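You operate a simulated robot arm through the tools that you are given. There is no shell and no other tool. Be economical: measure what you need, move in short steps, check, and stop when the job is done.

You run a simulated robot arm. Do the job below in one go: nothing can be reset, and whatever is moved stays where it is left.

TASK
Press the cold-brew coffee and stand the yellow cup beside the press.
Fine: turn the lid shut first, push the plunger right down, then turn the lid to pour.
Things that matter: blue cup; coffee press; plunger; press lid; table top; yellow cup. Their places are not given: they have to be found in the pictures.

Only the result counts: the job must be done as asked and must still hold three seconds after the hand-in. Knocking over, shifting, dropping, spilling or breaking anything else fails it. Lids that push on must go on centred and level and be pressed home; caps that screw on are set level and turned clockwise until they are tight.

THE ROBOT
A 6-joint arm with a two-finger parallel gripper, fixed in place. Base frame: the origin is at the foot of the arm, x ahead of it, y to its left, z up; the work surface is at about z = 750. Readings come in mm, rad, newtons and seconds.
With the tool pointing down near the work surface it reaches from about 260 to 680 mm from the base axis. Its first joint turns from -1.152 to 1.152 rad. Payload 2.9 kg.
The tool frame sits at the grasp point between the pads (the TCP): z along the fingers, y along the line on which they close. The tips reach 30 mm beyond it. Largest opening 110 mm; finger width 20, thickness 10; the body of the gripper, 48 by 112 mm, starts 55 mm behind the TCP.
Orientation is that of the tool frame in the base frame, as a unit quaternion [w, x, y, z]. With the fingers straight down and closing along the base's y, the tool's x points along the base's -x, its y along +y and its z along -z.

THE INTERFACE
- The arm moves only by the tool jog_arm. Its argument "steps" is a list of rows, each a list of 6 numbers: the shift along the tool's x, y, z in mm, then the turn, a rotation vector about the tool's x, y, z in rad. In form: [[tx, ty, tz, ax, ay, az], ...]. A call has 1 to 20 rows; each row shifts and turns the commanded pose from where the row before left it, along the tool's axes as they then stand. "claw" is the finger opening in mm, from 0 to 110, set as the call begins (left out, the last holds). Each row takes 0.2 s and may step no farther than 50 mm and 0.15 rad from the row before; otherwise, or with a gripper value out of range, the whole call is refused. A pose out of reach is approached as far as the arm can. The call stops where the force on the tool passes 40 N (or 10 N more than at its start, if that is more) or the arm is blocked; 0.2 s more then pass. The fingers move at their own pace (about 108 mm/s each) and stop on an object; they squeeze with about 41 N. The grip force told is the motor's: it shows also when the fingers shut on nothing. Time passes only in rows, and 0.2 s behind the last, so rows that do not move let the fingers close. The reply holds the time, the measured pose of the TCP, the force on the tool along the base axes, the opening and the grip force, in the units named above and with some noise, with the torque about the TCP (base axes, N m) and any sound that the robot's microphone picked up.
- Cameras (640 x 400 px; columns grow to the right, rows downward): "scene" is fixed at [93.1, 444.2, 1395.1]; the picture's right is [-0.59, -0.80, 0.00], its down [-0.37, 0.28, -0.89] and it looks along [0.71, -0.53, -0.46] (base axes); focal length 351 px, centre (320, 200). "wrist" rides on the gripper at [72, 17, -103] in the tool frame; the picture's right is [-0.23, 0.97, 0.00], its down [-0.76, -0.18, -0.62] and it looks along [-0.61, -0.14, 0.78] (tool axes); focal length 222 px, centre (320, 200).
- capture(camera): a new picture of that camera. No time passes.
- locate(camera, pixels): for up to 12 pixels [column, row] of the newest picture of that camera ("zoom" is the newest enlarged one), the place [x, y, z] in the base frame of the surface seen there, good to about 2 mm. No time passes.
- close_up(camera, box): a new picture of the part [left, top, right, bottom] of that camera's present view, enlarged. No time passes.
- hand_in(): hands the job in; it is judged then, once.

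Keep the steps short. Do not move on a guess: measure, check each grasp and each placing, and mend mistakes. In all there are 80 turns and 54 pictures (those below and enlarged ones count). Leave the gripper open and the arm clear of the work at the hand-in unless told otherwise, and finish with a single line.

The tools are called after ">>>" as name(argument=value, ...) on one line, values as JSON. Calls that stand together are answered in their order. jog_arm: Moves the arm, as the interface text tells. Its arguments: {"type":"object","properties":{"steps":{"type":"array","items":{"type":"array","items":{"type":"number"}}},"claw":{"type":"number"}},"required":["steps"]} The other tools are called the same way: capture (camera) takes a picture; locate (camera, pixels) gives the place of the surface under pixels of a picture; close_up (camera, box) takes an enlarged picture of a part of a camera's view; hand_in () hands the job in.

At the start:

```text
time_s: 0.0
ee_pos: [452.9, -72.0, 1228.8]
ee_rot: [0.0, 0.0, 1.0, 0.001]
contact_force: [0.2, 0.4, 0.0]
moment: [-0.03, 0.01, 0.0]
gripper_width: 110.1
grip_force: 0.1
```

scene: 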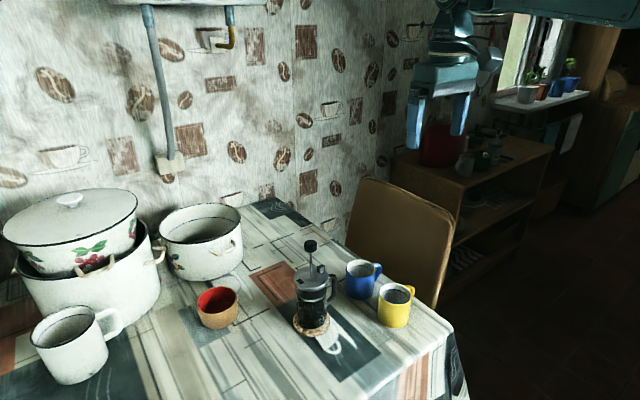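
wrist: 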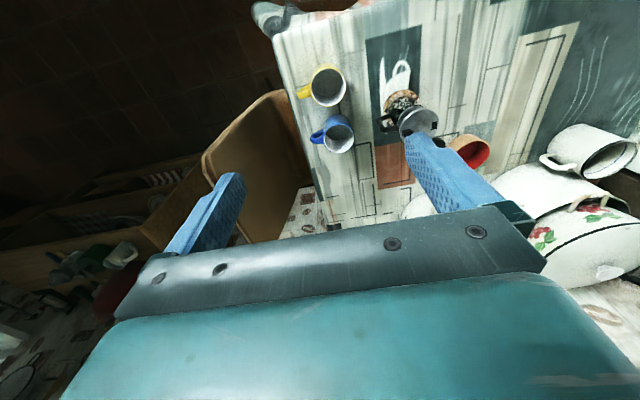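

I see the press near (312,295) and its plunger knob at (310,245). The blue cup is near (362,278) and the yellow one near (396,303). I'll enlarge that area first.

>>> close_up(camera="scene", box=[270, 230, 430, 350])

>>> close_up(camera="wrist", box=[280, 40, 480, 180])

```text
3.33 times, centred on (350, 290) of scene
```

zoom: 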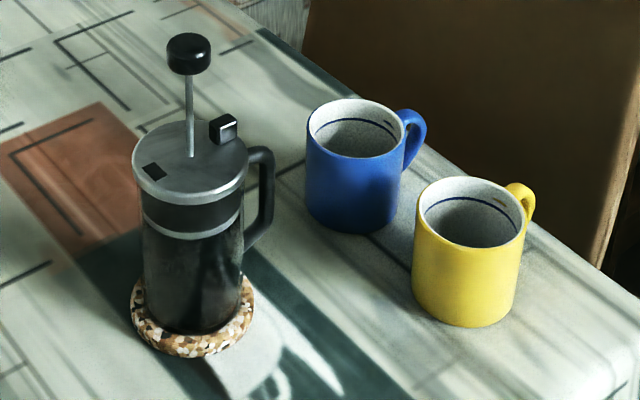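

```text
2.86 times, centred on (380, 110) of wrist
```

zoom: 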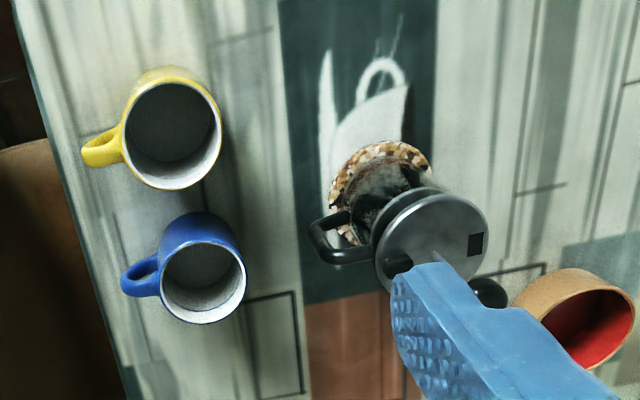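

The lid has a dark opening on one side and a raised block on the other. I'll take a tighter view of it and measure points.

>>> close_up(camera="scene", box=[290, 235, 346, 340])

>>> locate(camera="scene", pixels=[[310, 243], [317, 273], [308, 280], [326, 262], [334, 282], [304, 298], [312, 326], [362, 267], [377, 266], [396, 290], [401, 318], [402, 279]])

```text
3.81 times, centred on (318, 288) of scene
```

zoom: 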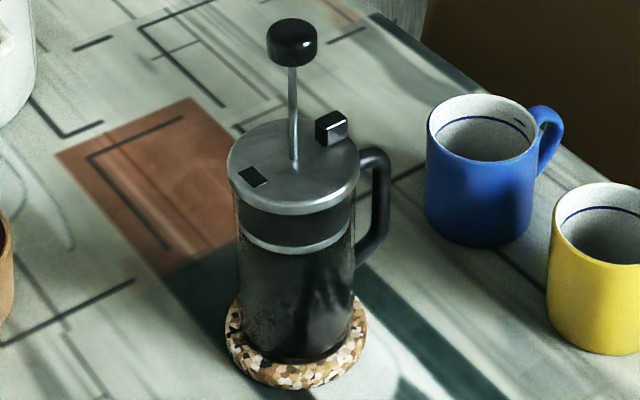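

```text
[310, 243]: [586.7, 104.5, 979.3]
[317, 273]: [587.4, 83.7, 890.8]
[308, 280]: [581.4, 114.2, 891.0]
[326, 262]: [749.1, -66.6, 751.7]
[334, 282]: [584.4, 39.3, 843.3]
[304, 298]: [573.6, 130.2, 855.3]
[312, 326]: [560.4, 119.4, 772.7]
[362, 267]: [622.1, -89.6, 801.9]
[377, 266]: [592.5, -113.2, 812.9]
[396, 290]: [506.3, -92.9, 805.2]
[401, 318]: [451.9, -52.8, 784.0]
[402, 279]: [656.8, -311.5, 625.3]
```

I'll measure the knob, lid rim, dark slot, raised block, handle, coaster and cups in the zoom.

>>> locate(camera="zoom", pixels=[[291, 28], [291, 55], [253, 176], [328, 118], [340, 135], [231, 165], [355, 170], [275, 207], [310, 122], [376, 157], [372, 240], [270, 376]])

>>> locate(camera="scene", pixels=[[383, 288], [396, 301], [411, 291], [396, 284], [397, 326], [405, 281], [348, 264], [362, 274], [374, 266], [400, 310], [420, 320], [365, 320]])

```text
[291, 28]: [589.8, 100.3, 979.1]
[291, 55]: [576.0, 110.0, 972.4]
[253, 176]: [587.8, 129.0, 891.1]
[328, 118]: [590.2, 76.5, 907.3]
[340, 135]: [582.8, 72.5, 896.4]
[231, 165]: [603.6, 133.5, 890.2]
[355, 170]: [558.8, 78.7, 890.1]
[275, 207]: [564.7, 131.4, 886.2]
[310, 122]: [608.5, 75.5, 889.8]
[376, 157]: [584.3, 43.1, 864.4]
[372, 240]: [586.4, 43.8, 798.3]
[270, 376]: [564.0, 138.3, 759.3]
```

```text
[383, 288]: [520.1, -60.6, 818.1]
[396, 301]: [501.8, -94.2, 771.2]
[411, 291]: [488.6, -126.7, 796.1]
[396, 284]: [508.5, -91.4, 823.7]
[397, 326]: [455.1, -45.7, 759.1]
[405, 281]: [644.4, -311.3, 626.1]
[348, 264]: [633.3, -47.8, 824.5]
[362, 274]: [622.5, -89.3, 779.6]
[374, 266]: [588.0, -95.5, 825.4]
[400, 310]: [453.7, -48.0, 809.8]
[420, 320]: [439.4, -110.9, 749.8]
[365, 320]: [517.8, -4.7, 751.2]
```

Measured so far:

- **Lid:** centre about (585,104), radius about 36, top z 891.
- **Slot:** on the +y side at (588,129), opposite the handle.
- **Raised block:** on the −y side.
- **Knob top:** z about 980.

I need to see the spout and lid marks from closer, so I'll move the wrist camera nearer, well clear of everything.

>>> jog_arm(steps=[[-1.5, 34, 33.5, 0, 0, 0], [-1.5, 34, 33.5, 0, 0, 0], [-1.5, 34, 33.5, 0, 0, 0], [-1.5, 34, 33.5, 0, 0, 0], [-1.5, 34, 33.5, 0, 0, 0], [-1.5, 34, 33.5, 0, 0, 0]], claw=110)

>>> capture(camera="wrist")

```text
time_s: 1.4
ee_pos: [461.7, 131.7, 1027.7]
ee_rot: [-0.001, 0.0, 1.0, 0.0]
contact_force: [0.1, -0.1, -0.8]
moment: [-0.05, 0.0, -0.04]
gripper_width: 109.9
grip_force: 0.0
```

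```text
48 pictures are left
```

wrist: 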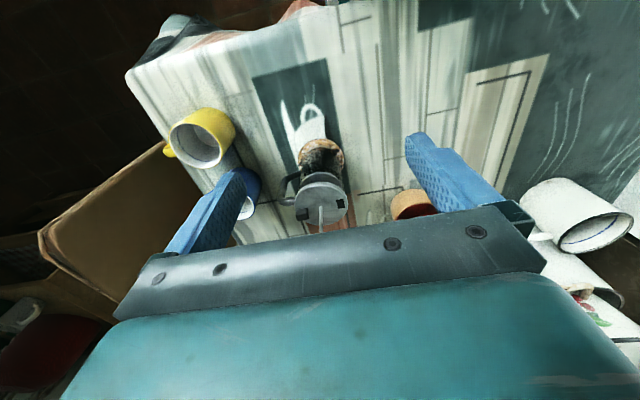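

The press is near (320,195). I'll enlarge it.

>>> close_up(camera="wrist", box=[260, 130, 380, 235])

```text
3.81 times, centred on (320, 182) of wrist
```

zoom: 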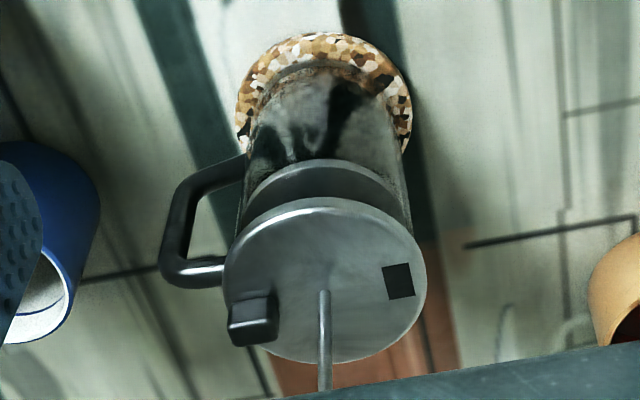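

>>> locate(camera="zoom", pixels=[[398, 281], [250, 305], [250, 332], [232, 312], [274, 312], [325, 292], [226, 262], [426, 272], [320, 200], [205, 272], [172, 250], [330, 362]])

>>> close_up(camera="wrist", box=[295, 170, 350, 220])

```text
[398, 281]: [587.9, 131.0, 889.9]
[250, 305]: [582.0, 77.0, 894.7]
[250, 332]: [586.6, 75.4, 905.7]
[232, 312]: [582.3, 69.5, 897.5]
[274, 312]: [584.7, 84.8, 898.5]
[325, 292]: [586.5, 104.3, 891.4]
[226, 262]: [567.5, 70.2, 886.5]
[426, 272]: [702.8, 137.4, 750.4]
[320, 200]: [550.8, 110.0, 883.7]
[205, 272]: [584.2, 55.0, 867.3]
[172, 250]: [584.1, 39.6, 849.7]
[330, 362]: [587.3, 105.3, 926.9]
```

```text
8.00 times, centred on (322, 195) of wrist
```

zoom: 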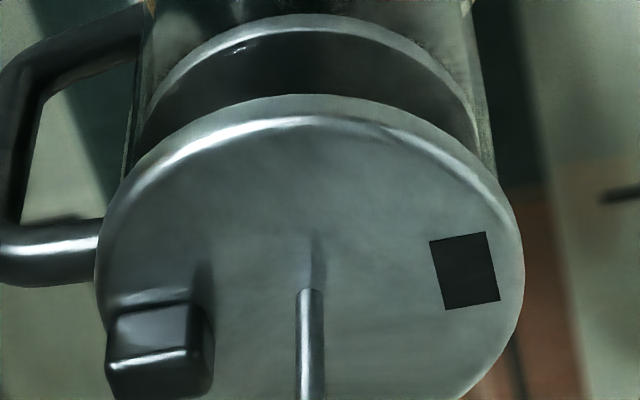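

The lid slot points away from the handle, which is the pouring position, and the block sits over the handle at about (589,77), z 891–908. If I grip that block with only the fingertips (tips at z≈899), the palm stays at about 984, just above the knob at 980. First I'll rotate the tool −90° about its z and move above the block.

>>> jog_arm(steps=[[0, 0, 0, 0, 0, -0.1428], [0, 0, 0, 0, 0, -0.1428], [0, 0, 0, 0, 0, -0.1428], [0, 0, 0, 0, 0, -0.1428], [0, 0, 0, 0, 0, -0.1428], [0, 0, 0, 0, 0, -0.1428], [0, 0, 0, 0, 0, -0.1428], [0, 0, 0, 0, 0, -0.1428], [0, 0, 0, 0, 0, -0.1428], [0, 0, 0, 0, 0, -0.1428], [0, 0, 0, 0, 0, -0.1428], [19, -42.3, 0, 0, 0, 0], [19, -42.3, 0, 0, 0, 0], [19, -42.3, 0, 0, 0, 0]], claw=45)

>>> capture(camera="scene")

>>> close_up(camera="scene", box=[280, 190, 380, 290])

```text
time_s: 4.4
ee_pos: [591.5, 74.1, 1027.6]
ee_rot: [0.0, -0.707, 0.708, 0.001]
contact_force: [0.5, 0.3, -0.5]
moment: [0.03, 0.05, -0.01]
gripper_width: 44.8
grip_force: 0.0
```

```text
45 pictures are left
```

scene: 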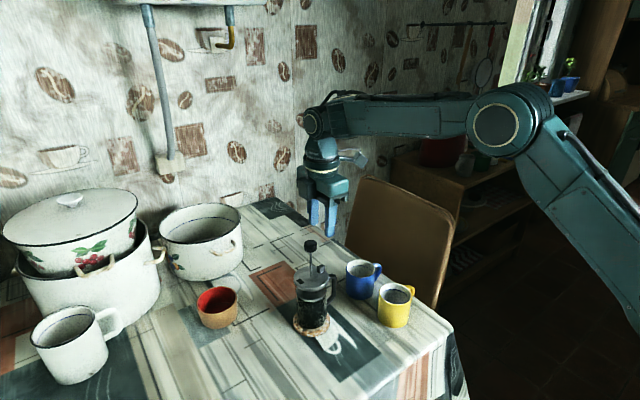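

```text
4.00 times, centred on (330, 240) of scene
```

zoom: 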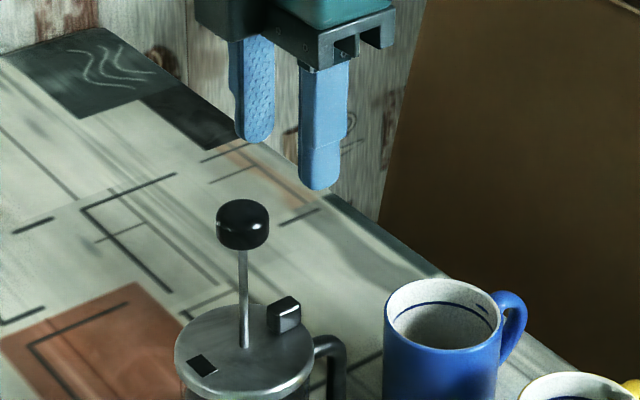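

I'm above the block with the knob clear to the side. I'll lower slowly to TCP z≈936 and check.

>>> jog_arm(steps=[[0, 1.5, 30, 0, 0, 0], [0, 0, 30, 0, 0, 0], [0, 0, 20, 0, 0, 0], [0, 0, 12, 0, 0, 0]], claw=40)

>>> close_up(camera="scene", box=[280, 190, 380, 290])

>>> capture(camera="wrist")

```text
time_s: 5.4
ee_pos: [587.4, 74.3, 933.1]
ee_rot: [0.0, -0.707, 0.707, 0.0]
contact_force: [-0.2, 0.8, 0.9]
moment: [-0.01, -0.02, -0.02]
gripper_width: 39.8
grip_force: 0.2
```

```text
4.00 times, centred on (330, 240) of scene
```

zoom: 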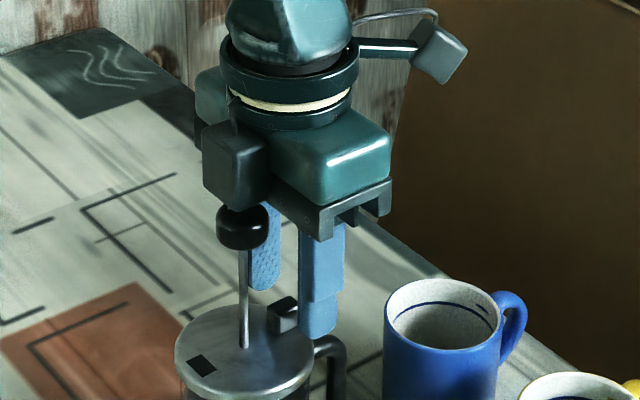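

```text
42 pictures are left
```

wrist: 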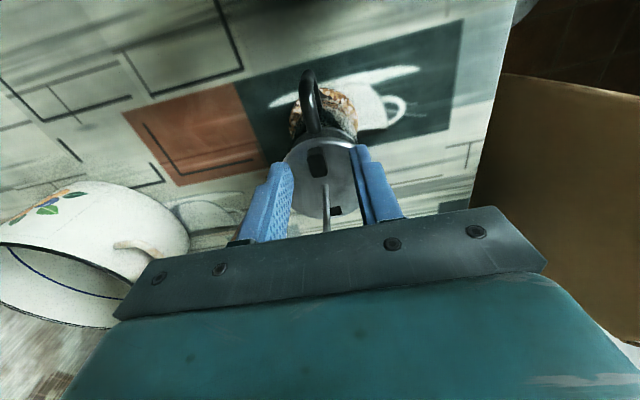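

The fingers straddle the block with no contact force. I'll lower 4 mm more and then close gently.

>>> jog_arm(steps=[[0, 0, 2, 0, 0, 0], [0, 0, 2, 0, 0, 0], [0, 0, 0, 0, 0, 0]])

>>> close_up(camera="wrist", box=[260, 120, 400, 230])

```text
time_s: 6.2
ee_pos: [587.9, 75.3, 931.7]
ee_rot: [0.0, 0.707, -0.707, 0.0]
contact_force: [-0.6, 0.3, 0.2]
moment: [-0.03, -0.02, 0.0]
gripper_width: 39.9
grip_force: 0.0
```

```text
3.64 times, centred on (330, 175) of wrist
```

zoom: 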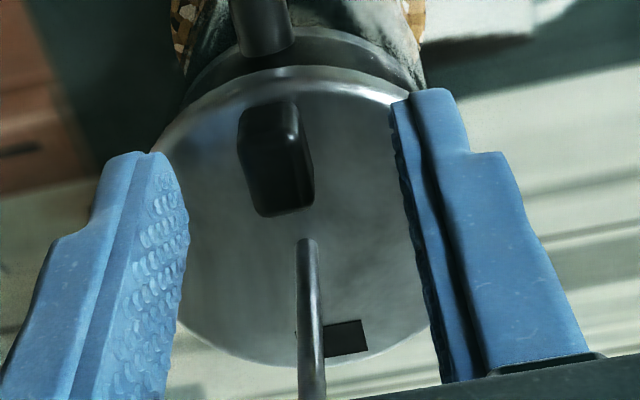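

>>> locate(camera="zoom", pixels=[[260, 110], [285, 190], [245, 130], [297, 130], [300, 190], [260, 190], [307, 245], [347, 338], [265, 40], [295, 70], [345, 355], [280, 205]])

```text
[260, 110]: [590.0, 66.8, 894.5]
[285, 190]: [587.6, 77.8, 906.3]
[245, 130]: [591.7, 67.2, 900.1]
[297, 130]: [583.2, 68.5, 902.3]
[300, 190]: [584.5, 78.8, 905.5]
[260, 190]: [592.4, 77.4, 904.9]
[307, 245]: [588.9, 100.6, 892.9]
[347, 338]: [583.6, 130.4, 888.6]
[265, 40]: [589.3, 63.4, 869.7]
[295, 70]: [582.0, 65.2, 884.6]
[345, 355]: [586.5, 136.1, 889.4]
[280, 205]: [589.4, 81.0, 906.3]
```

The block spans x 583–592 and y 67–81, with its top at z 906. I'll lower 3 mm more (the palm still clears the knob), then close on the block.

>>> jog_arm(steps=[[0, 0, 1.5, 0, 0, 0], [0, 0, 1.5, 0, 0, 0], [0, 0, 0, 0, 0, 0]])

>>> jog_arm(steps=[[0, 0, 0, 0, 0, 0], [0, 0, 0, 0, 0, 0], [0, 0, 0, 0, 0, 0]], claw=4)

>>> close_up(camera="wrist", box=[260, 120, 400, 230])

```text
time_s: 7.0
ee_pos: [587.3, 75.4, 927.6]
ee_rot: [0.001, -0.707, 0.707, -0.001]
contact_force: [0.3, 0.2, 0.4]
moment: [0.02, -0.02, -0.01]
gripper_width: 40.2
grip_force: 0.1
```

```text
time_s: 7.8
ee_pos: [587.0, 75.4, 928.8]
ee_rot: [-0.001, 0.708, -0.707, 0.001]
contact_force: [4.2, -0.4, -0.6]
moment: [0.09, -0.27, -0.16]
gripper_width: 11.8
grip_force: 40.8
```

```text
3.64 times, centred on (330, 175) of wrist
```

zoom: 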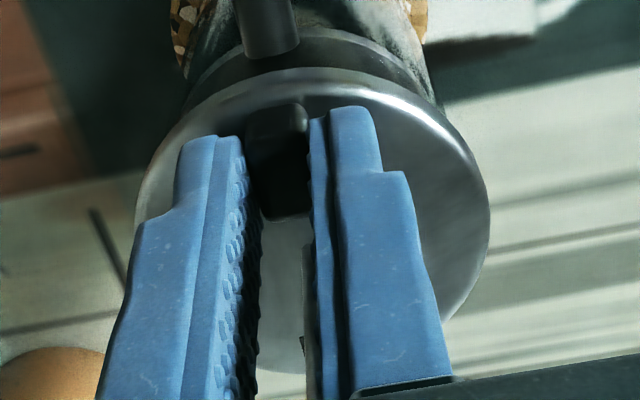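

The block is held at 11.8 mm. I'll turn clockwise in an arc about the lid axis (29 mm radius), starting with about 32°, and read the torque.

>>> jog_arm(steps=[[-0.28, 4.05, 0, 0, 0, 0.14], [-0.28, 4.05, 0, 0, 0, 0.14], [-0.28, 4.05, 0, 0, 0, 0.14], [-0.28, 4.05, 0, 0, 0, 0.14]])

>>> close_up(camera="scene", box=[270, 200, 390, 340])

```text
time_s: 8.8
ee_pos: [572.5, 79.1, 927.2]
ee_rot: [0.0, -0.482, 0.876, -0.001]
contact_force: [3.1, -2.4, 0.8]
moment: [-0.14, -0.23, -0.1]
gripper_width: 11.6
grip_force: 41.8
```

```text
2.86 times, centred on (330, 270) of scene
```

zoom: 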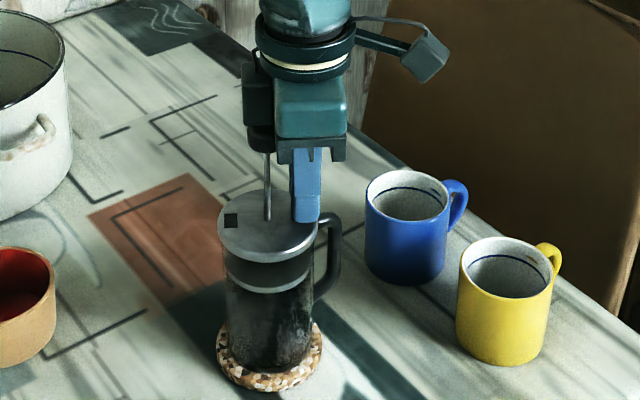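

The lid turns and the press stays put. There's no stop yet, so I'll continue to about 90° in total.

>>> jog_arm(steps=[[-0.28, 4.05, 0, 0, 0, 0.14], [-0.28, 4.05, 0, 0, 0, 0.14], [-0.28, 4.05, 0, 0, 0, 0.14], [-0.28, 4.05, 0, 0, 0, 0.14], [-0.28, 4.05, 0, 0, 0, 0.14], [-0.28, 4.05, 0, 0, 0, 0.14], [-0.28, 4.05, 0, 0, 0, 0.14], [0, 0, 0, 0, 0, 0]])

>>> close_up(camera="scene", box=[270, 200, 390, 340])

```text
time_s: 10.6
ee_pos: [559.3, 100.9, 929.1]
ee_rot: [0.0, -0.014, 1.0, 0.0]
contact_force: [-1.6, -6.2, 11.1]
moment: [-0.24, -0.07, -0.19]
gripper_width: 11.4
grip_force: 40.7
```

```text
2.86 times, centred on (330, 270) of scene
```

zoom: 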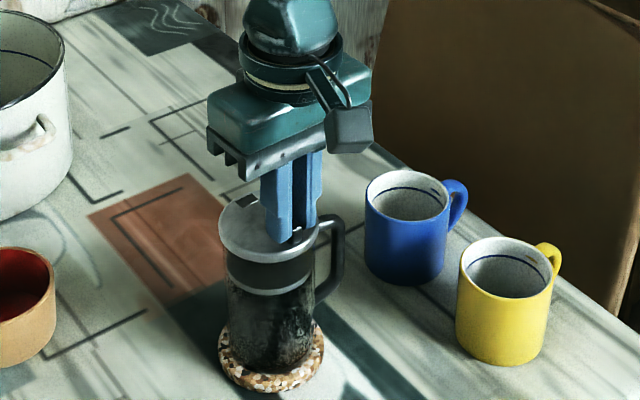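

The lid has turned about 88° with no hard stop. The tool now reads an upward force of 11 N, so the palm may be touching the knob. I'll lift 2 mm and check the force.

>>> jog_arm(steps=[[0, 0, -1, 0, 0, 0], [0, 0, -1, 0, 0, 0], [0, 0, 0, 0, 0, 0]])

>>> close_up(camera="wrist", box=[240, 120, 400, 230])

```text
time_s: 11.4
ee_pos: [558.7, 102.6, 927.7]
ee_rot: [-0.001, -0.016, 1.0, 0.0]
contact_force: [0.6, -3.9, 0.0]
moment: [-0.21, -0.13, -0.09]
gripper_width: 11.6
grip_force: 41.1
```

```text
3.64 times, centred on (320, 175) of wrist
```

zoom: 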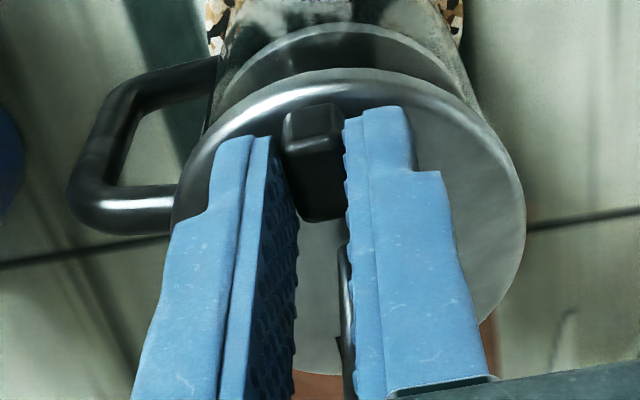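

The force is gone. I'll turn a little further clockwise to see whether there is a stop.

>>> jog_arm(steps=[[-0.28, 4.05, 0, 0, 0, 0.14], [-0.28, 4.05, 0, 0, 0, 0.14], [-0.28, 4.05, 0, 0, 0, 0.14], [0, 0, 0, 0, 0, 0]])

```text
time_s: 12.4
ee_pos: [559.5, 113.6, 927.9]
ee_rot: [-0.001, 0.194, 0.981, 0.0]
contact_force: [-1.2, 0.5, -0.6]
moment: [0.11, 0.2, 0.0]
gripper_width: 11.5
grip_force: 41.4
```

There's still no stop at 112°. I'll turn on to about 150° so the slot is far from the pouring side.

>>> jog_arm(steps=[[-0.28, 4.05, 0, 0, 0, 0.14], [-0.28, 4.05, 0, 0, 0, 0.14], [-0.28, 4.05, 0, 0, 0, 0.14], [-0.28, 4.05, 0, 0, 0, 0.14], [-0.28, 4.05, 0, 0, 0, 0.14], [0, 0, 0, 0, 0, 0]])

>>> close_up(camera="scene", box=[270, 200, 390, 340])

```text
time_s: 13.8
ee_pos: [573.1, 129.2, 930.2]
ee_rot: [0.0, 0.519, 0.855, 0.0]
contact_force: [0.4, 0.5, 0.6]
moment: [0.22, 0.09, -0.01]
gripper_width: 11.4
grip_force: 40.9
```

```text
2.86 times, centred on (330, 270) of scene
```

zoom: 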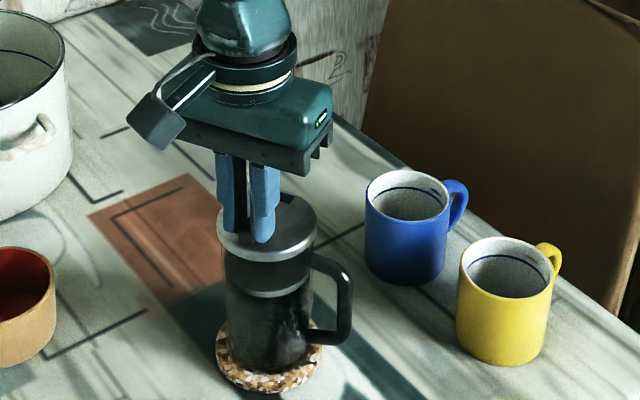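

The handle has swung too, so the lid hit its closed stop and the last part of the turn rotated the whole press on its coaster. That means the lid is fully shut, and the later turn back can undo the rotation. I'll release now, rise clear and look.

>>> jog_arm(steps=[[0, 0, 0, 0, 0, 0], [0, 0, 0, 0, 0, 0], [0, 0, -20, 0, 0, 0], [0, 0, -40, 0, 0, 0], [0, 0, -40, 0, 0, 0]], claw=40)

>>> close_up(camera="scene", box=[280, 235, 360, 335])

```text
time_s: 15.0
ee_pos: [575.9, 127.0, 1031.0]
ee_rot: [0.0, 0.518, 0.855, 0.0]
contact_force: [-0.2, 0.4, 0.2]
moment: [-0.04, 0.0, 0.01]
gripper_width: 40.0
grip_force: 0.0
```

```text
4.00 times, centred on (320, 285) of scene
```

zoom: 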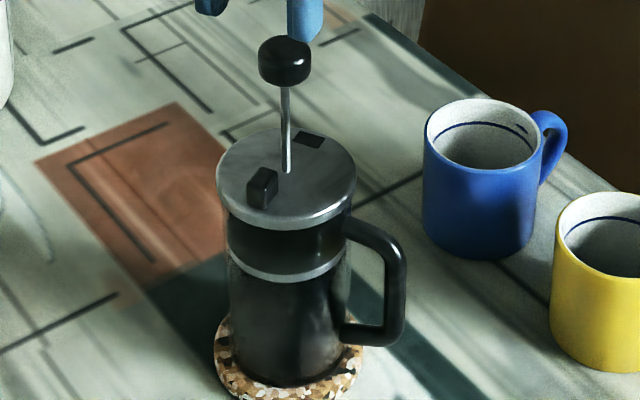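

>>> locate(camera="zoom", pixels=[[284, 42], [309, 140], [263, 174], [288, 168], [403, 280], [375, 228], [218, 190], [355, 190], [290, 224], [230, 200], [262, 190], [270, 385]])

```text
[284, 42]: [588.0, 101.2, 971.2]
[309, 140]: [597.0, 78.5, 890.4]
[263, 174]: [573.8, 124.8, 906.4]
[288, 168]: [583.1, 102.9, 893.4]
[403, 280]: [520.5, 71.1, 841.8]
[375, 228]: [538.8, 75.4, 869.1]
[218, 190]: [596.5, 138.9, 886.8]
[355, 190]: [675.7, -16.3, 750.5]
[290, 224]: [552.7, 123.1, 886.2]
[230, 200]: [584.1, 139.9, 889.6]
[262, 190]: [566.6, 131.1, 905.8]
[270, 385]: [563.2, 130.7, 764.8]
```

The slot is now about 90° from the spout side, so the lid is shut. The knob is at (587,102) with its top at z≈971. I'll close the fingers, move over the knob and come down to just above it.

>>> jog_arm(steps=[[-13.3, -1, 0, 0, 0, 0], [-13.3, -0.9, 0, 0, 0, 0], [0, 0, 12, 0, 0, 0], [0, 0, 8, 0, 0, 0], [0, 0, 0, 0, 0, 0]], claw=0)

>>> close_up(camera="scene", box=[280, 215, 360, 305])

```text
time_s: 16.2
ee_pos: [585.0, 104.1, 1011.5]
ee_rot: [0.001, 0.518, 0.855, 0.0]
contact_force: [0.6, -0.8, -0.1]
moment: [0.03, 0.0, 0.0]
gripper_width: 0.0
grip_force: 38.1
```

```text
4.44 times, centred on (320, 260) of scene
```

zoom: 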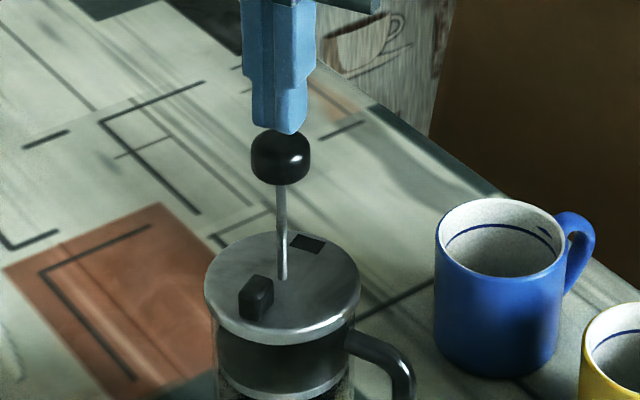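

The closed tips are centred over the knob. I'll press down slowly.

>>> jog_arm(steps=[[0, 0, 4, 0, 0, 0], [0, 0, 4, 0, 0, 0], [0, 0, 4, 0, 0, 0], [0, 0, 4, 0, 0, 0], [0, 0, 4, 0, 0, 0], [0, 0, 4, 0, 0, 0], [0, 0, 4, 0, 0, 0], [0, 0, 4, 0, 0, 0], [0, 0, 4, 0, 0, 0], [0, 0, 4, 0, 0, 0]])

```text
time_s: 18.4
ee_pos: [585.0, 104.0, 969.2]
ee_rot: [0.0, 0.518, 0.855, 0.0]
contact_force: [0.3, 0.2, 0.5]
moment: [-0.01, -0.02, -0.01]
gripper_width: 0.0
grip_force: 37.5
```

>>> close_up(camera="scene", box=[280, 215, 360, 305])

```text
4.44 times, centred on (320, 260) of scene
```

zoom: 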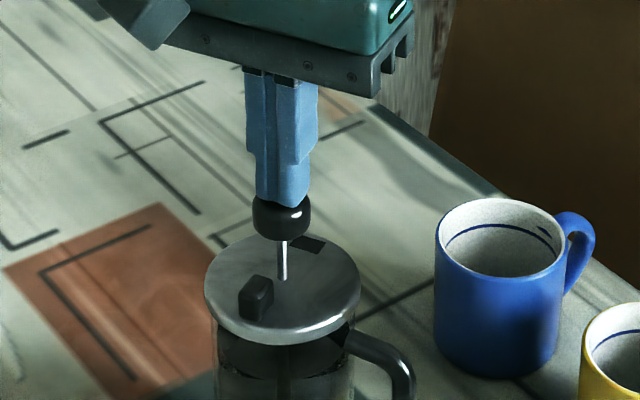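

The plunger is going down smoothly with the knob centred under the tips. I'll keep pressing until it stops firmly.

>>> jog_arm(steps=[[0, 0, 4, 0, 0, 0], [0, 0, 4, 0, 0, 0], [0, 0, 4, 0, 0, 0], [0, 0, 4, 0, 0, 0], [0, 0, 4, 0, 0, 0], [0, 0, 4, 0, 0, 0], [0, 0, 4, 0, 0, 0], [0, 0, 4, 0, 0, 0], [0, 0, 4, 0, 0, 0], [0, 0, 4, 0, 0, 0]])

>>> close_up(camera="scene", box=[280, 235, 360, 335])

```text
time_s: 20.6
ee_pos: [586.4, 105.1, 939.3]
ee_rot: [0.004, 0.518, 0.855, 0.004]
contact_force: [0.0, 0.1, 10.1]
moment: [0.0, 0.08, -0.01]
gripper_width: 0.1
grip_force: 37.1
stopped in row 10: the force on the tool passed its limit at 45 N (the readings are from after the stop); the commanded pose is now the measured one
```

```text
4.00 times, centred on (320, 285) of scene
```

zoom: 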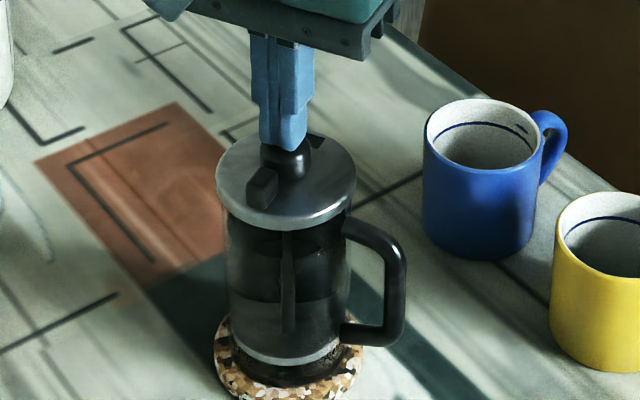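

The plunger hit a firm stop at 45 N, with the knob on the lid and the filter disc at the bottom. Next I'll rise, open, and go back over the block at (573,129).

>>> jog_arm(steps=[[0, 0, -15, 0, 0, 0], [0, 0, -25, 0, 0, 0], [14, -0.3, 0, 0, 0, 0], [13.5, -0.4, 0, 0, 0, 0], [0, 0, 0, 0, 0, 0]], claw=0)

>>> jog_arm(steps=[[0, 0, 0, 0, 0, 0], [0, 0, 25, 0, 0, 0], [0, 0, 15, 0, 0, 0], [0, 0, 8, 0, 0, 0], [0, 0, 3, 0, 0, 0], [0, 0, 0, 0, 0, 0]], claw=38)

>>> close_up(camera="scene", box=[280, 235, 360, 335])

>>> close_up(camera="wrist", box=[240, 120, 400, 230])

```text
time_s: 21.8
ee_pos: [572.1, 129.2, 977.4]
ee_rot: [0.003, 0.518, 0.855, 0.002]
contact_force: [-0.6, 0.2, 0.1]
moment: [0.0, 0.0, 0.05]
gripper_width: 0.0
grip_force: 37.3
```

```text
time_s: 23.2
ee_pos: [573.1, 128.7, 926.7]
ee_rot: [0.001, 0.518, 0.855, 0.003]
contact_force: [-0.5, 0.3, 0.2]
moment: [0.02, 0.0, 0.02]
gripper_width: 37.9
grip_force: 0.0
```

```text
4.00 times, centred on (320, 285) of scene
```

zoom: 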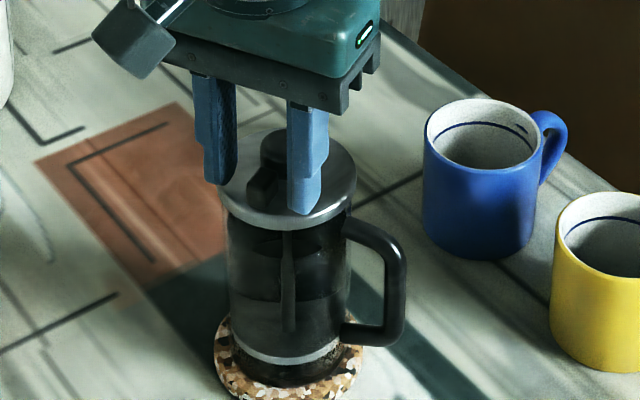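

```text
3.64 times, centred on (320, 175) of wrist
```

zoom: 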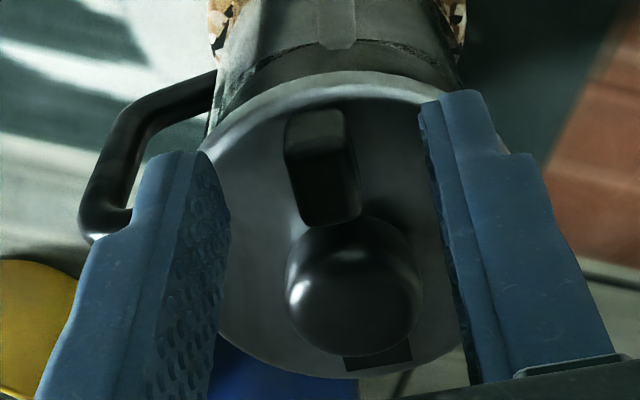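

The fingers straddle the block and the knob is clear. I'll close and turn counter-clockwise about 90° (to the pour position), then check.

>>> jog_arm(steps=[[0, 0, 0, 0, 0, 0], [0, 0, 0, 0, 0, 0], [0, 0, 0, 0, 0, 0]], claw=4)

>>> jog_arm(steps=[[-0.28, -4.05, 0, 0, 0, -0.14], [-0.28, -4.05, 0, 0, 0, -0.14], [-0.28, -4.05, 0, 0, 0, -0.14], [-0.28, -4.05, 0, 0, 0, -0.14], [-0.28, -4.05, 0, 0, 0, -0.14], [-0.28, -4.05, 0, 0, 0, -0.14], [-0.28, -4.05, 0, 0, 0, -0.14], [-0.28, -4.05, 0, 0, 0, -0.14], [-0.28, -4.05, 0, 0, 0, -0.14], [-0.28, -4.05, 0, 0, 0, -0.14], [-0.28, -4.05, 0, 0, 0, -0.14], [0, 0, 0, 0, 0, 0]])

>>> close_up(camera="scene", box=[280, 235, 360, 335])

```text
time_s: 24.0
ee_pos: [571.9, 128.7, 927.0]
ee_rot: [0.003, 0.518, 0.855, 0.002]
contact_force: [2.2, -0.1, -0.2]
moment: [0.06, 0.0, 0.04]
gripper_width: 11.6
grip_force: 41.4
```

```text
time_s: 26.6
ee_pos: [559.7, 90.3, 926.8]
ee_rot: [0.004, -0.226, 0.974, 0.0]
contact_force: [-0.9, -1.4, 5.8]
moment: [-0.25, 0.55, 0.03]
gripper_width: 11.5
grip_force: 40.8
```

```text
4.00 times, centred on (320, 285) of scene
```

zoom: 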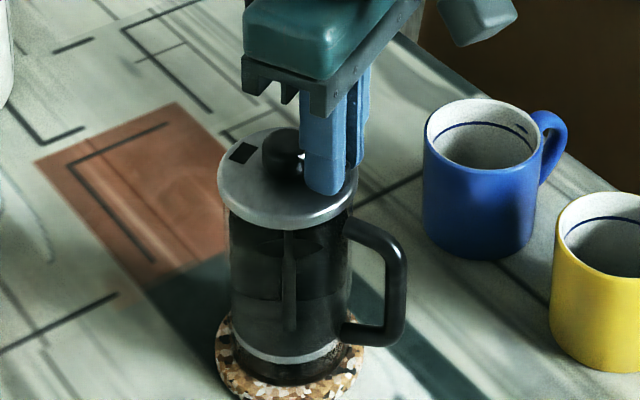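

The lid is back with the slot opposite the handle, and the press still stands rotated. I'll turn a bit further to see whether the lid's stop carries the press back to its original orientation.

>>> jog_arm(steps=[[-0.28, -4.05, 0, 0, 0, -0.14], [-0.28, -4.05, 0, 0, 0, -0.14], [-0.28, -4.05, 0, 0, 0, -0.14], [0, 0, 0, 0, 0, 0]])

>>> close_up(camera="scene", box=[280, 235, 360, 335])

```text
time_s: 27.6
ee_pos: [567.1, 80.7, 927.1]
ee_rot: [0.004, -0.423, 0.906, -0.002]
contact_force: [-7.2, 0.6, 16.6]
moment: [-0.52, 0.72, -0.11]
gripper_width: 11.5
grip_force: 41.1
```

```text
4.00 times, centred on (320, 285) of scene
```

zoom: 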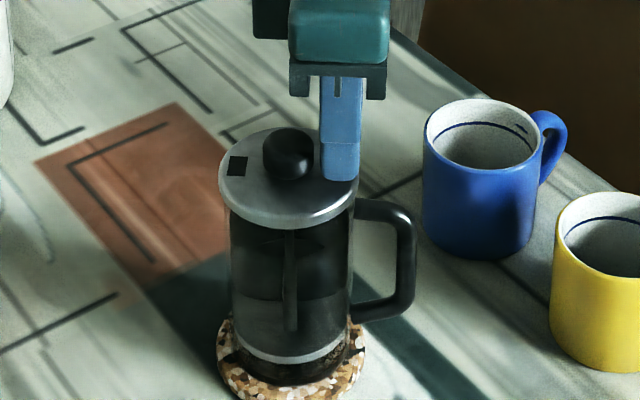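

The press follows the lid's stop back. The upward force is 17 N, so I'm leaning on it; I'll ease up 1.5 mm and continue turning in small parts.

>>> jog_arm(steps=[[0, 0, -0.8, 0, 0, 0], [0, 0, -0.8, 0, 0, 0], [0, 0, 0, 0, 0, 0]])

>>> jog_arm(steps=[[-0.28, -4.05, 0, 0, 0, -0.14], [-0.28, -4.05, 0, 0, 0, -0.14], [0, 0, 0, 0, 0, 0]])

>>> close_up(camera="scene", box=[280, 235, 360, 335])

```text
time_s: 28.4
ee_pos: [567.1, 80.2, 927.1]
ee_rot: [0.003, -0.422, 0.907, 0.0]
contact_force: [-1.4, -0.6, -0.4]
moment: [-0.06, 0.04, 0.03]
gripper_width: 11.8
grip_force: 41.8
```

```text
time_s: 29.2
ee_pos: [574.3, 77.9, 926.8]
ee_rot: [0.003, -0.545, 0.839, 0.0]
contact_force: [-0.9, -1.1, 0.3]
moment: [-0.21, 0.12, -0.01]
gripper_width: 11.6
grip_force: 40.6
```

```text
4.00 times, centred on (320, 285) of scene
```

zoom: 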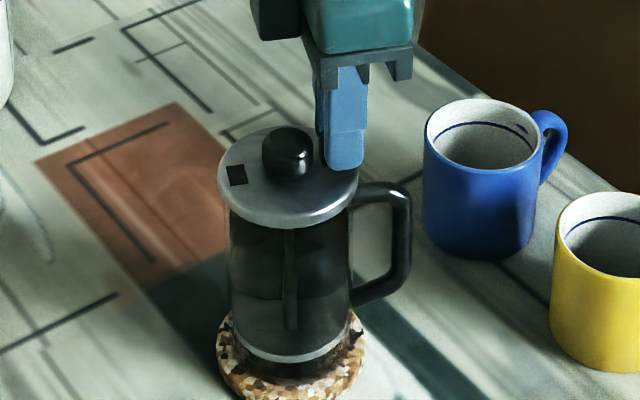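

The force is low and the handle is moving back. Three more rows complete the return to the original orientation.

>>> jog_arm(steps=[[-0.28, -4.05, 0, 0, 0, -0.14], [-0.28, -4.05, 0, 0, 0, -0.14], [-0.28, -4.05, 0, 0, 0, -0.14], [0, 0, 0, 0, 0, 0]])

>>> jog_arm(steps=[[0, 0, 0, 0, 0, 0], [0, 0, 0, 0, 0, 0], [0, 0, -20, 0, 0, 0], [0, 0, -40, 0, 0, 0], [0, 0, -40, 0, 0, 0], [30, 0, -25, 0, 0, 0]], claw=40)

>>> close_up(camera="scene", box=[280, 235, 360, 335])

```text
time_s: 30.2
ee_pos: [586.3, 75.2, 927.8]
ee_rot: [-0.003, 0.708, -0.706, 0.002]
contact_force: [0.0, -0.2, 0.3]
moment: [-0.2, 0.01, -0.01]
gripper_width: 11.6
grip_force: 41.5
```

```text
time_s: 31.6
ee_pos: [585.9, 45.0, 1053.7]
ee_rot: [-0.003, 0.708, -0.706, 0.002]
contact_force: [0.7, 0.1, -0.3]
moment: [0.02, 0.04, -0.01]
gripper_width: 39.9
grip_force: 0.1
```

```text
4.00 times, centred on (320, 285) of scene
```

zoom: 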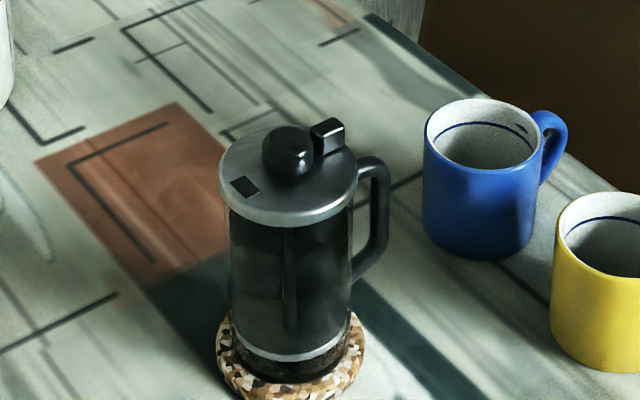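

The press is back in its original orientation, slot opposite the handle, plunger down. I'll measure it to confirm and locate the yellow cup's rim and handle.

>>> locate(camera="zoom", pixels=[[246, 186], [287, 132], [330, 125], [335, 145], [375, 160], [385, 210], [222, 175], [357, 180], [285, 226], [270, 395], [220, 350], [300, 390]])

>>> close_up(camera="scene", box=[340, 250, 440, 340])

```text
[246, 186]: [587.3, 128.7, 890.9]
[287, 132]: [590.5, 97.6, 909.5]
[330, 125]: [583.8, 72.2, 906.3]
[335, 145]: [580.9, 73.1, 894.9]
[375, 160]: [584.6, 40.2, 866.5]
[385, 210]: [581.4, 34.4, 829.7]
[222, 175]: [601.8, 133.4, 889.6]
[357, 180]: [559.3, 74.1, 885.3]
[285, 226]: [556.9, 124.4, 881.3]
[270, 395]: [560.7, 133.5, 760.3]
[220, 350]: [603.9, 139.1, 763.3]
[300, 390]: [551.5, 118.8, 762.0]
```

```text
4.44 times, centred on (390, 295) of scene
```

zoom: 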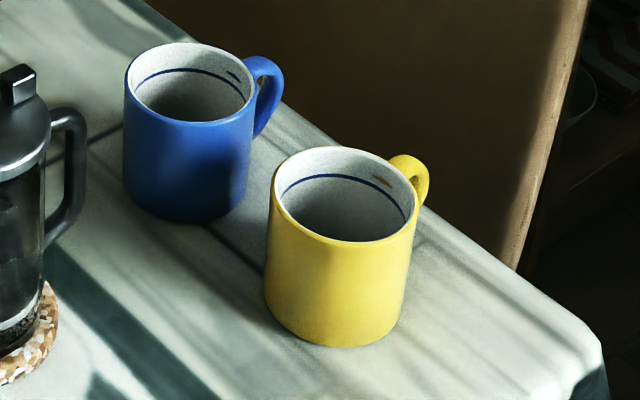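

>>> locate(camera="zoom", pixels=[[275, 182], [418, 218], [345, 148], [335, 238], [425, 170], [420, 200], [268, 290], [330, 345], [395, 325], [330, 215], [560, 320], [240, 390]])

```text
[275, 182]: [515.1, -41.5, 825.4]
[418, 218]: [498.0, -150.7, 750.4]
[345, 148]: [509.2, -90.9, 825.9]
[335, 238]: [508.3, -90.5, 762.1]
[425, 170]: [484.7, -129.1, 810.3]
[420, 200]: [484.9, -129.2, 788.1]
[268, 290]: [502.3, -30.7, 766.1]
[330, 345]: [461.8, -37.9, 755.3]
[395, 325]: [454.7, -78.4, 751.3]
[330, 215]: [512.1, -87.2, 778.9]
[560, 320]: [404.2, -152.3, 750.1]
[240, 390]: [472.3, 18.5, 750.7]
```

The yellow cup's centre is about (486,−65), radius about 39, with its handle toward −y. It looks empty, and the blue cup is on the +x side. I'll move above it with the tool closing along x, open to 96, and check with the wrist camera. I'll also measure the free space beside the press and the red cup.

>>> jog_arm(steps=[[27.5, 25, 0, 0, 0, 0], [27.5, 25, 0, 0, 0, 0], [27.5, 25, 0, 0, 0, 0], [27.5, 25, 0, 0, 0, 0], [0, 0, 40, 0, 0, 0], [0, 0, 0, 0, 0, 0]], claw=96)

>>> capture(camera="wrist")

>>> capture(camera="scene")

>>> locate(camera="scene", pixels=[[217, 290], [238, 300], [220, 320], [205, 325], [300, 370], [290, 340], [325, 350], [350, 370]])

```text
time_s: 33.0
ee_pos: [484.2, -63.4, 1010.7]
ee_rot: [0.004, -0.707, 0.707, -0.002]
contact_force: [0.1, -0.6, -0.4]
moment: [-0.02, -0.02, 0.01]
gripper_width: 96.0
grip_force: 0.0
```

```text
24 pictures are left
```

wrist: 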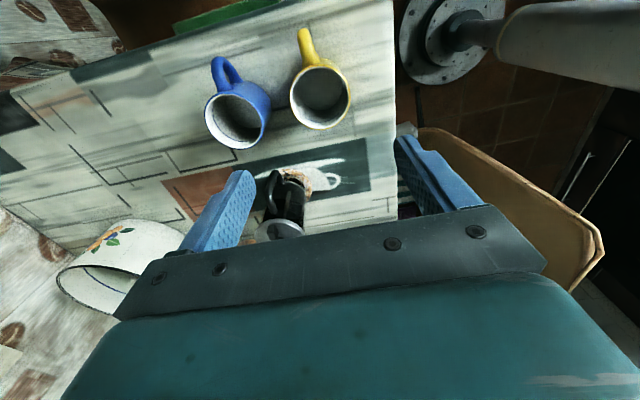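

```text
23 pictures are left
```

scene: 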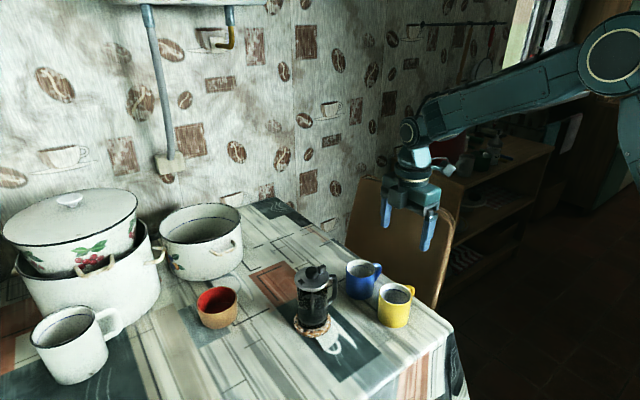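

```text
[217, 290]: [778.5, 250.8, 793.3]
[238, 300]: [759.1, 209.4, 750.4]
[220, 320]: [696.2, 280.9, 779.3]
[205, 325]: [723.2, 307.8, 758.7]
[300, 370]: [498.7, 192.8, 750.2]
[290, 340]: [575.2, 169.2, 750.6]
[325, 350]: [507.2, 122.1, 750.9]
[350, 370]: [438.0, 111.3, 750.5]
```

The area around (488,100) beside the press is bare table and the red cup is far off. Next I'll measure the yellow and blue cup rims in the wrist view.

>>> close_up(camera="wrist", box=[195, 20, 365, 155])

>>> locate(camera="wrist", pixels=[[291, 98], [350, 98], [325, 68], [315, 128], [305, 40], [300, 75], [345, 82], [266, 125], [268, 112], [255, 143], [340, 118], [320, 100]])

```text
2.96 times, centred on (280, 88) of wrist
```

zoom: 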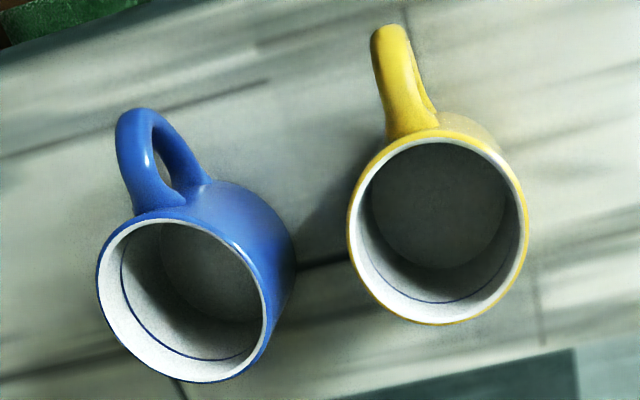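

```text
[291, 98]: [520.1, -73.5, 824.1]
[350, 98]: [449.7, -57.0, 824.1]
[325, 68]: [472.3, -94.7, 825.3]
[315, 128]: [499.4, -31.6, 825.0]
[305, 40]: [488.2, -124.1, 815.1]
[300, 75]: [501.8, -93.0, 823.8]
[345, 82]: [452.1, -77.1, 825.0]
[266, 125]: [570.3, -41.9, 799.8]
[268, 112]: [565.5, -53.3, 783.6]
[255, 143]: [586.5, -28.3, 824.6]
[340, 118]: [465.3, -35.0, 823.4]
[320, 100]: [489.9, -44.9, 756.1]
```

The cup centre is (485.5,−64), radius 36, rim z 825, empty, and the blue cup's nearest edge is at x≈565. I'll descend with the fingers either side of it.

>>> jog_arm(steps=[[0.5, -1.0, 40, 0, 0, 0], [0, 0, 40, 0, 0, 0], [0, 0, 40, 0, 0, 0], [0, 0, 25, 0, 0, 0], [0, 0, 0, 0, 0, 0]])

>>> close_up(camera="scene", box=[340, 230, 460, 340])

```text
time_s: 34.2
ee_pos: [486.7, -62.5, 866.0]
ee_rot: [-0.004, 0.708, -0.707, 0.002]
contact_force: [-0.5, -0.1, -0.8]
moment: [0.01, -0.03, -0.03]
gripper_width: 96.1
grip_force: 0.2
```

```text
3.64 times, centred on (400, 285) of scene
```

zoom: 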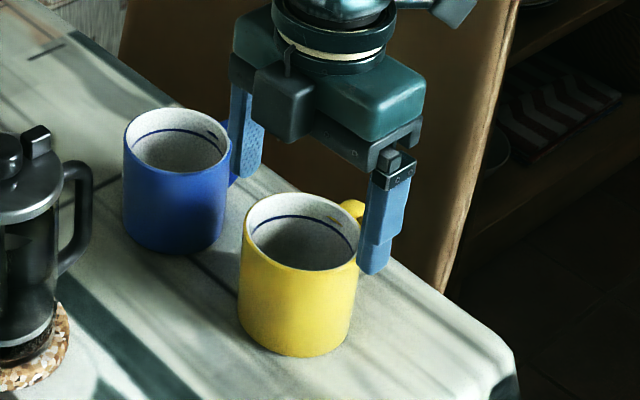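

The tips straddle the rim evenly. I'll lower 60 mm and close.

>>> jog_arm(steps=[[0, 0, 20, 0, 0, 0], [0, 0, 20, 0, 0, 0], [0, 0, 20, 0, 0, 0], [0, 0, 0, 0, 0, 0]])

>>> jog_arm(steps=[[0, 0, 0, 0, 0, 0], [0, 0, 0, 0, 0, 0], [0, 0, 0, 0, 0, 0]], claw=60)

```text
time_s: 35.2
ee_pos: [489.1, -63.7, 806.0]
ee_rot: [-0.003, 0.707, -0.707, 0.002]
contact_force: [0.6, -1.0, -0.5]
moment: [0.02, -0.02, 0.0]
gripper_width: 96.3
grip_force: 0.1
```

```text
time_s: 36.0
ee_pos: [488.6, -63.6, 806.3]
ee_rot: [0.003, -0.707, 0.707, -0.002]
contact_force: [0.9, 0.0, 0.1]
moment: [-0.01, 0.02, -0.05]
gripper_width: 78.2
grip_force: 41.1
```

The cup is held at 78 mm. I'll lift it and check the grasp.

>>> jog_arm(steps=[[0, 0, -15, 0, 0, 0], [0, 0, -25, 0, 0, 0], [0, 0, 0, 0, 0, 0]])

>>> close_up(camera="scene", box=[280, 210, 460, 350])

```text
time_s: 36.8
ee_pos: [488.3, -66.3, 846.1]
ee_rot: [-0.003, 0.708, -0.707, 0.002]
contact_force: [-0.1, -0.6, -1.7]
moment: [0.01, 0.03, -0.01]
gripper_width: 77.9
grip_force: 41.3
```

```text
2.86 times, centred on (370, 280) of scene
```

zoom: 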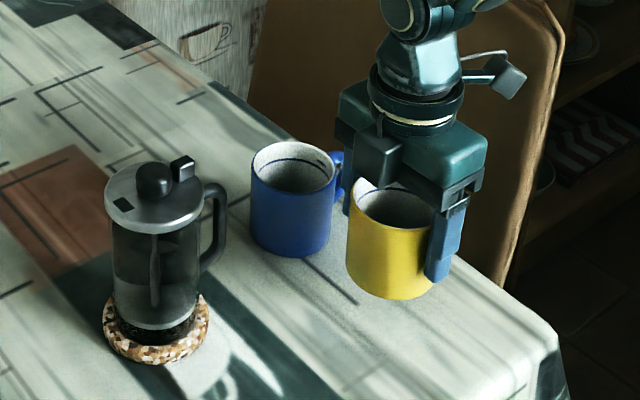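

The cup hangs level. I'll move it away from the blue cup, turn it 90° so the fingers close along y and the handle points to the arm, and carry it in +y.

>>> jog_arm(steps=[[0, 25, 0, 0, 0, 0], [0, 0, 0, 0, 0, 0.1428], [0, 0, 0, 0, 0, 0.1428], [0, 0, 0, 0, 0, 0.1428], [0, 0, 0, 0, 0, 0.1428], [0, 0, 0, 0, 0, 0.1428], [0, 0, 0, 0, 0, 0.1428], [0, 0, 0, 0, 0, 0.1428], [0, 0, 0, 0, 0, 0.1428], [0, 0, 0, 0, 0, 0.1428], [0, 0, 0, 0, 0, 0.1428], [0, 0, 0, 0, 0, 0.1428], [0, 33, 0, 0, 0, 0], [0, 33, 0, 0, 0, 0], [0, 33, 0, 0, 0, 0], [0, 33, 0, 0, 0, 0], [0, 33, 0, 0, 0, 0], [0, 0, 0, 0, 0, 0]])

>>> close_up(camera="scene", box=[250, 220, 430, 390])

```text
time_s: 40.6
ee_pos: [462.2, 98.8, 847.9]
ee_rot: [0.004, -0.001, 1.0, 0.0]
contact_force: [0.2, -0.4, -3.0]
moment: [-0.03, -0.04, 0.01]
gripper_width: 78.3
grip_force: 41.2
```

```text
2.35 times, centred on (340, 305) of scene
```

zoom: 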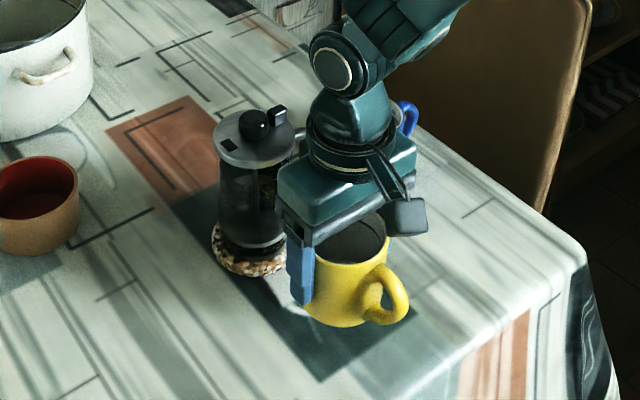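

It's clear of the press. I'll move 22 mm toward the press, then lower 40 mm to the table.

>>> jog_arm(steps=[[-11, 0, 0, 0, 0, 0], [-11, 0, 0, 0, 0, 0], [0, 0, 15, 0, 0, 0], [0, 0, 12, 0, 0, 0], [0, 0, 6, 0, 0, 0], [0, 0, 4, 0, 0, 0], [0, 0, 2, 0, 0, 0], [0, 0, 1, 0, 0, 0], [0, 0, 0, 0, 0, 0]])

>>> close_up(camera="scene", box=[250, 220, 430, 390])

```text
time_s: 42.6
ee_pos: [485.2, 99.6, 806.4]
ee_rot: [0.004, 0.0, 1.0, 0.001]
contact_force: [0.2, -0.3, -3.5]
moment: [-0.04, 0.01, 0.03]
gripper_width: 77.9
grip_force: 41.3
```

```text
2.35 times, centred on (340, 305) of scene
```

zoom: 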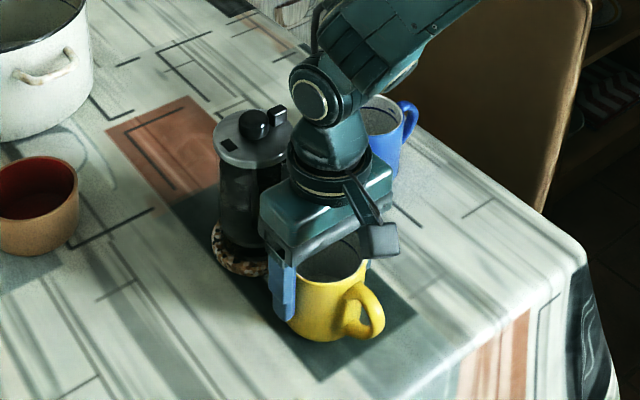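

The tool still carries the cup's weight (−3.5 N), so I'll ease down in half-millimetre steps.

>>> jog_arm(steps=[[0, 0, 0.5, 0, 0, 0], [0, 0, 0.5, 0, 0, 0], [0, 0, 0, 0, 0, 0]])

```text
time_s: 43.4
ee_pos: [485.4, 100.0, 805.8]
ee_rot: [0.005, 0.0, 1.0, 0.001]
contact_force: [-1.5, -0.2, -1.7]
moment: [-0.02, 0.03, 0.0]
gripper_width: 77.9
grip_force: 41.1
```

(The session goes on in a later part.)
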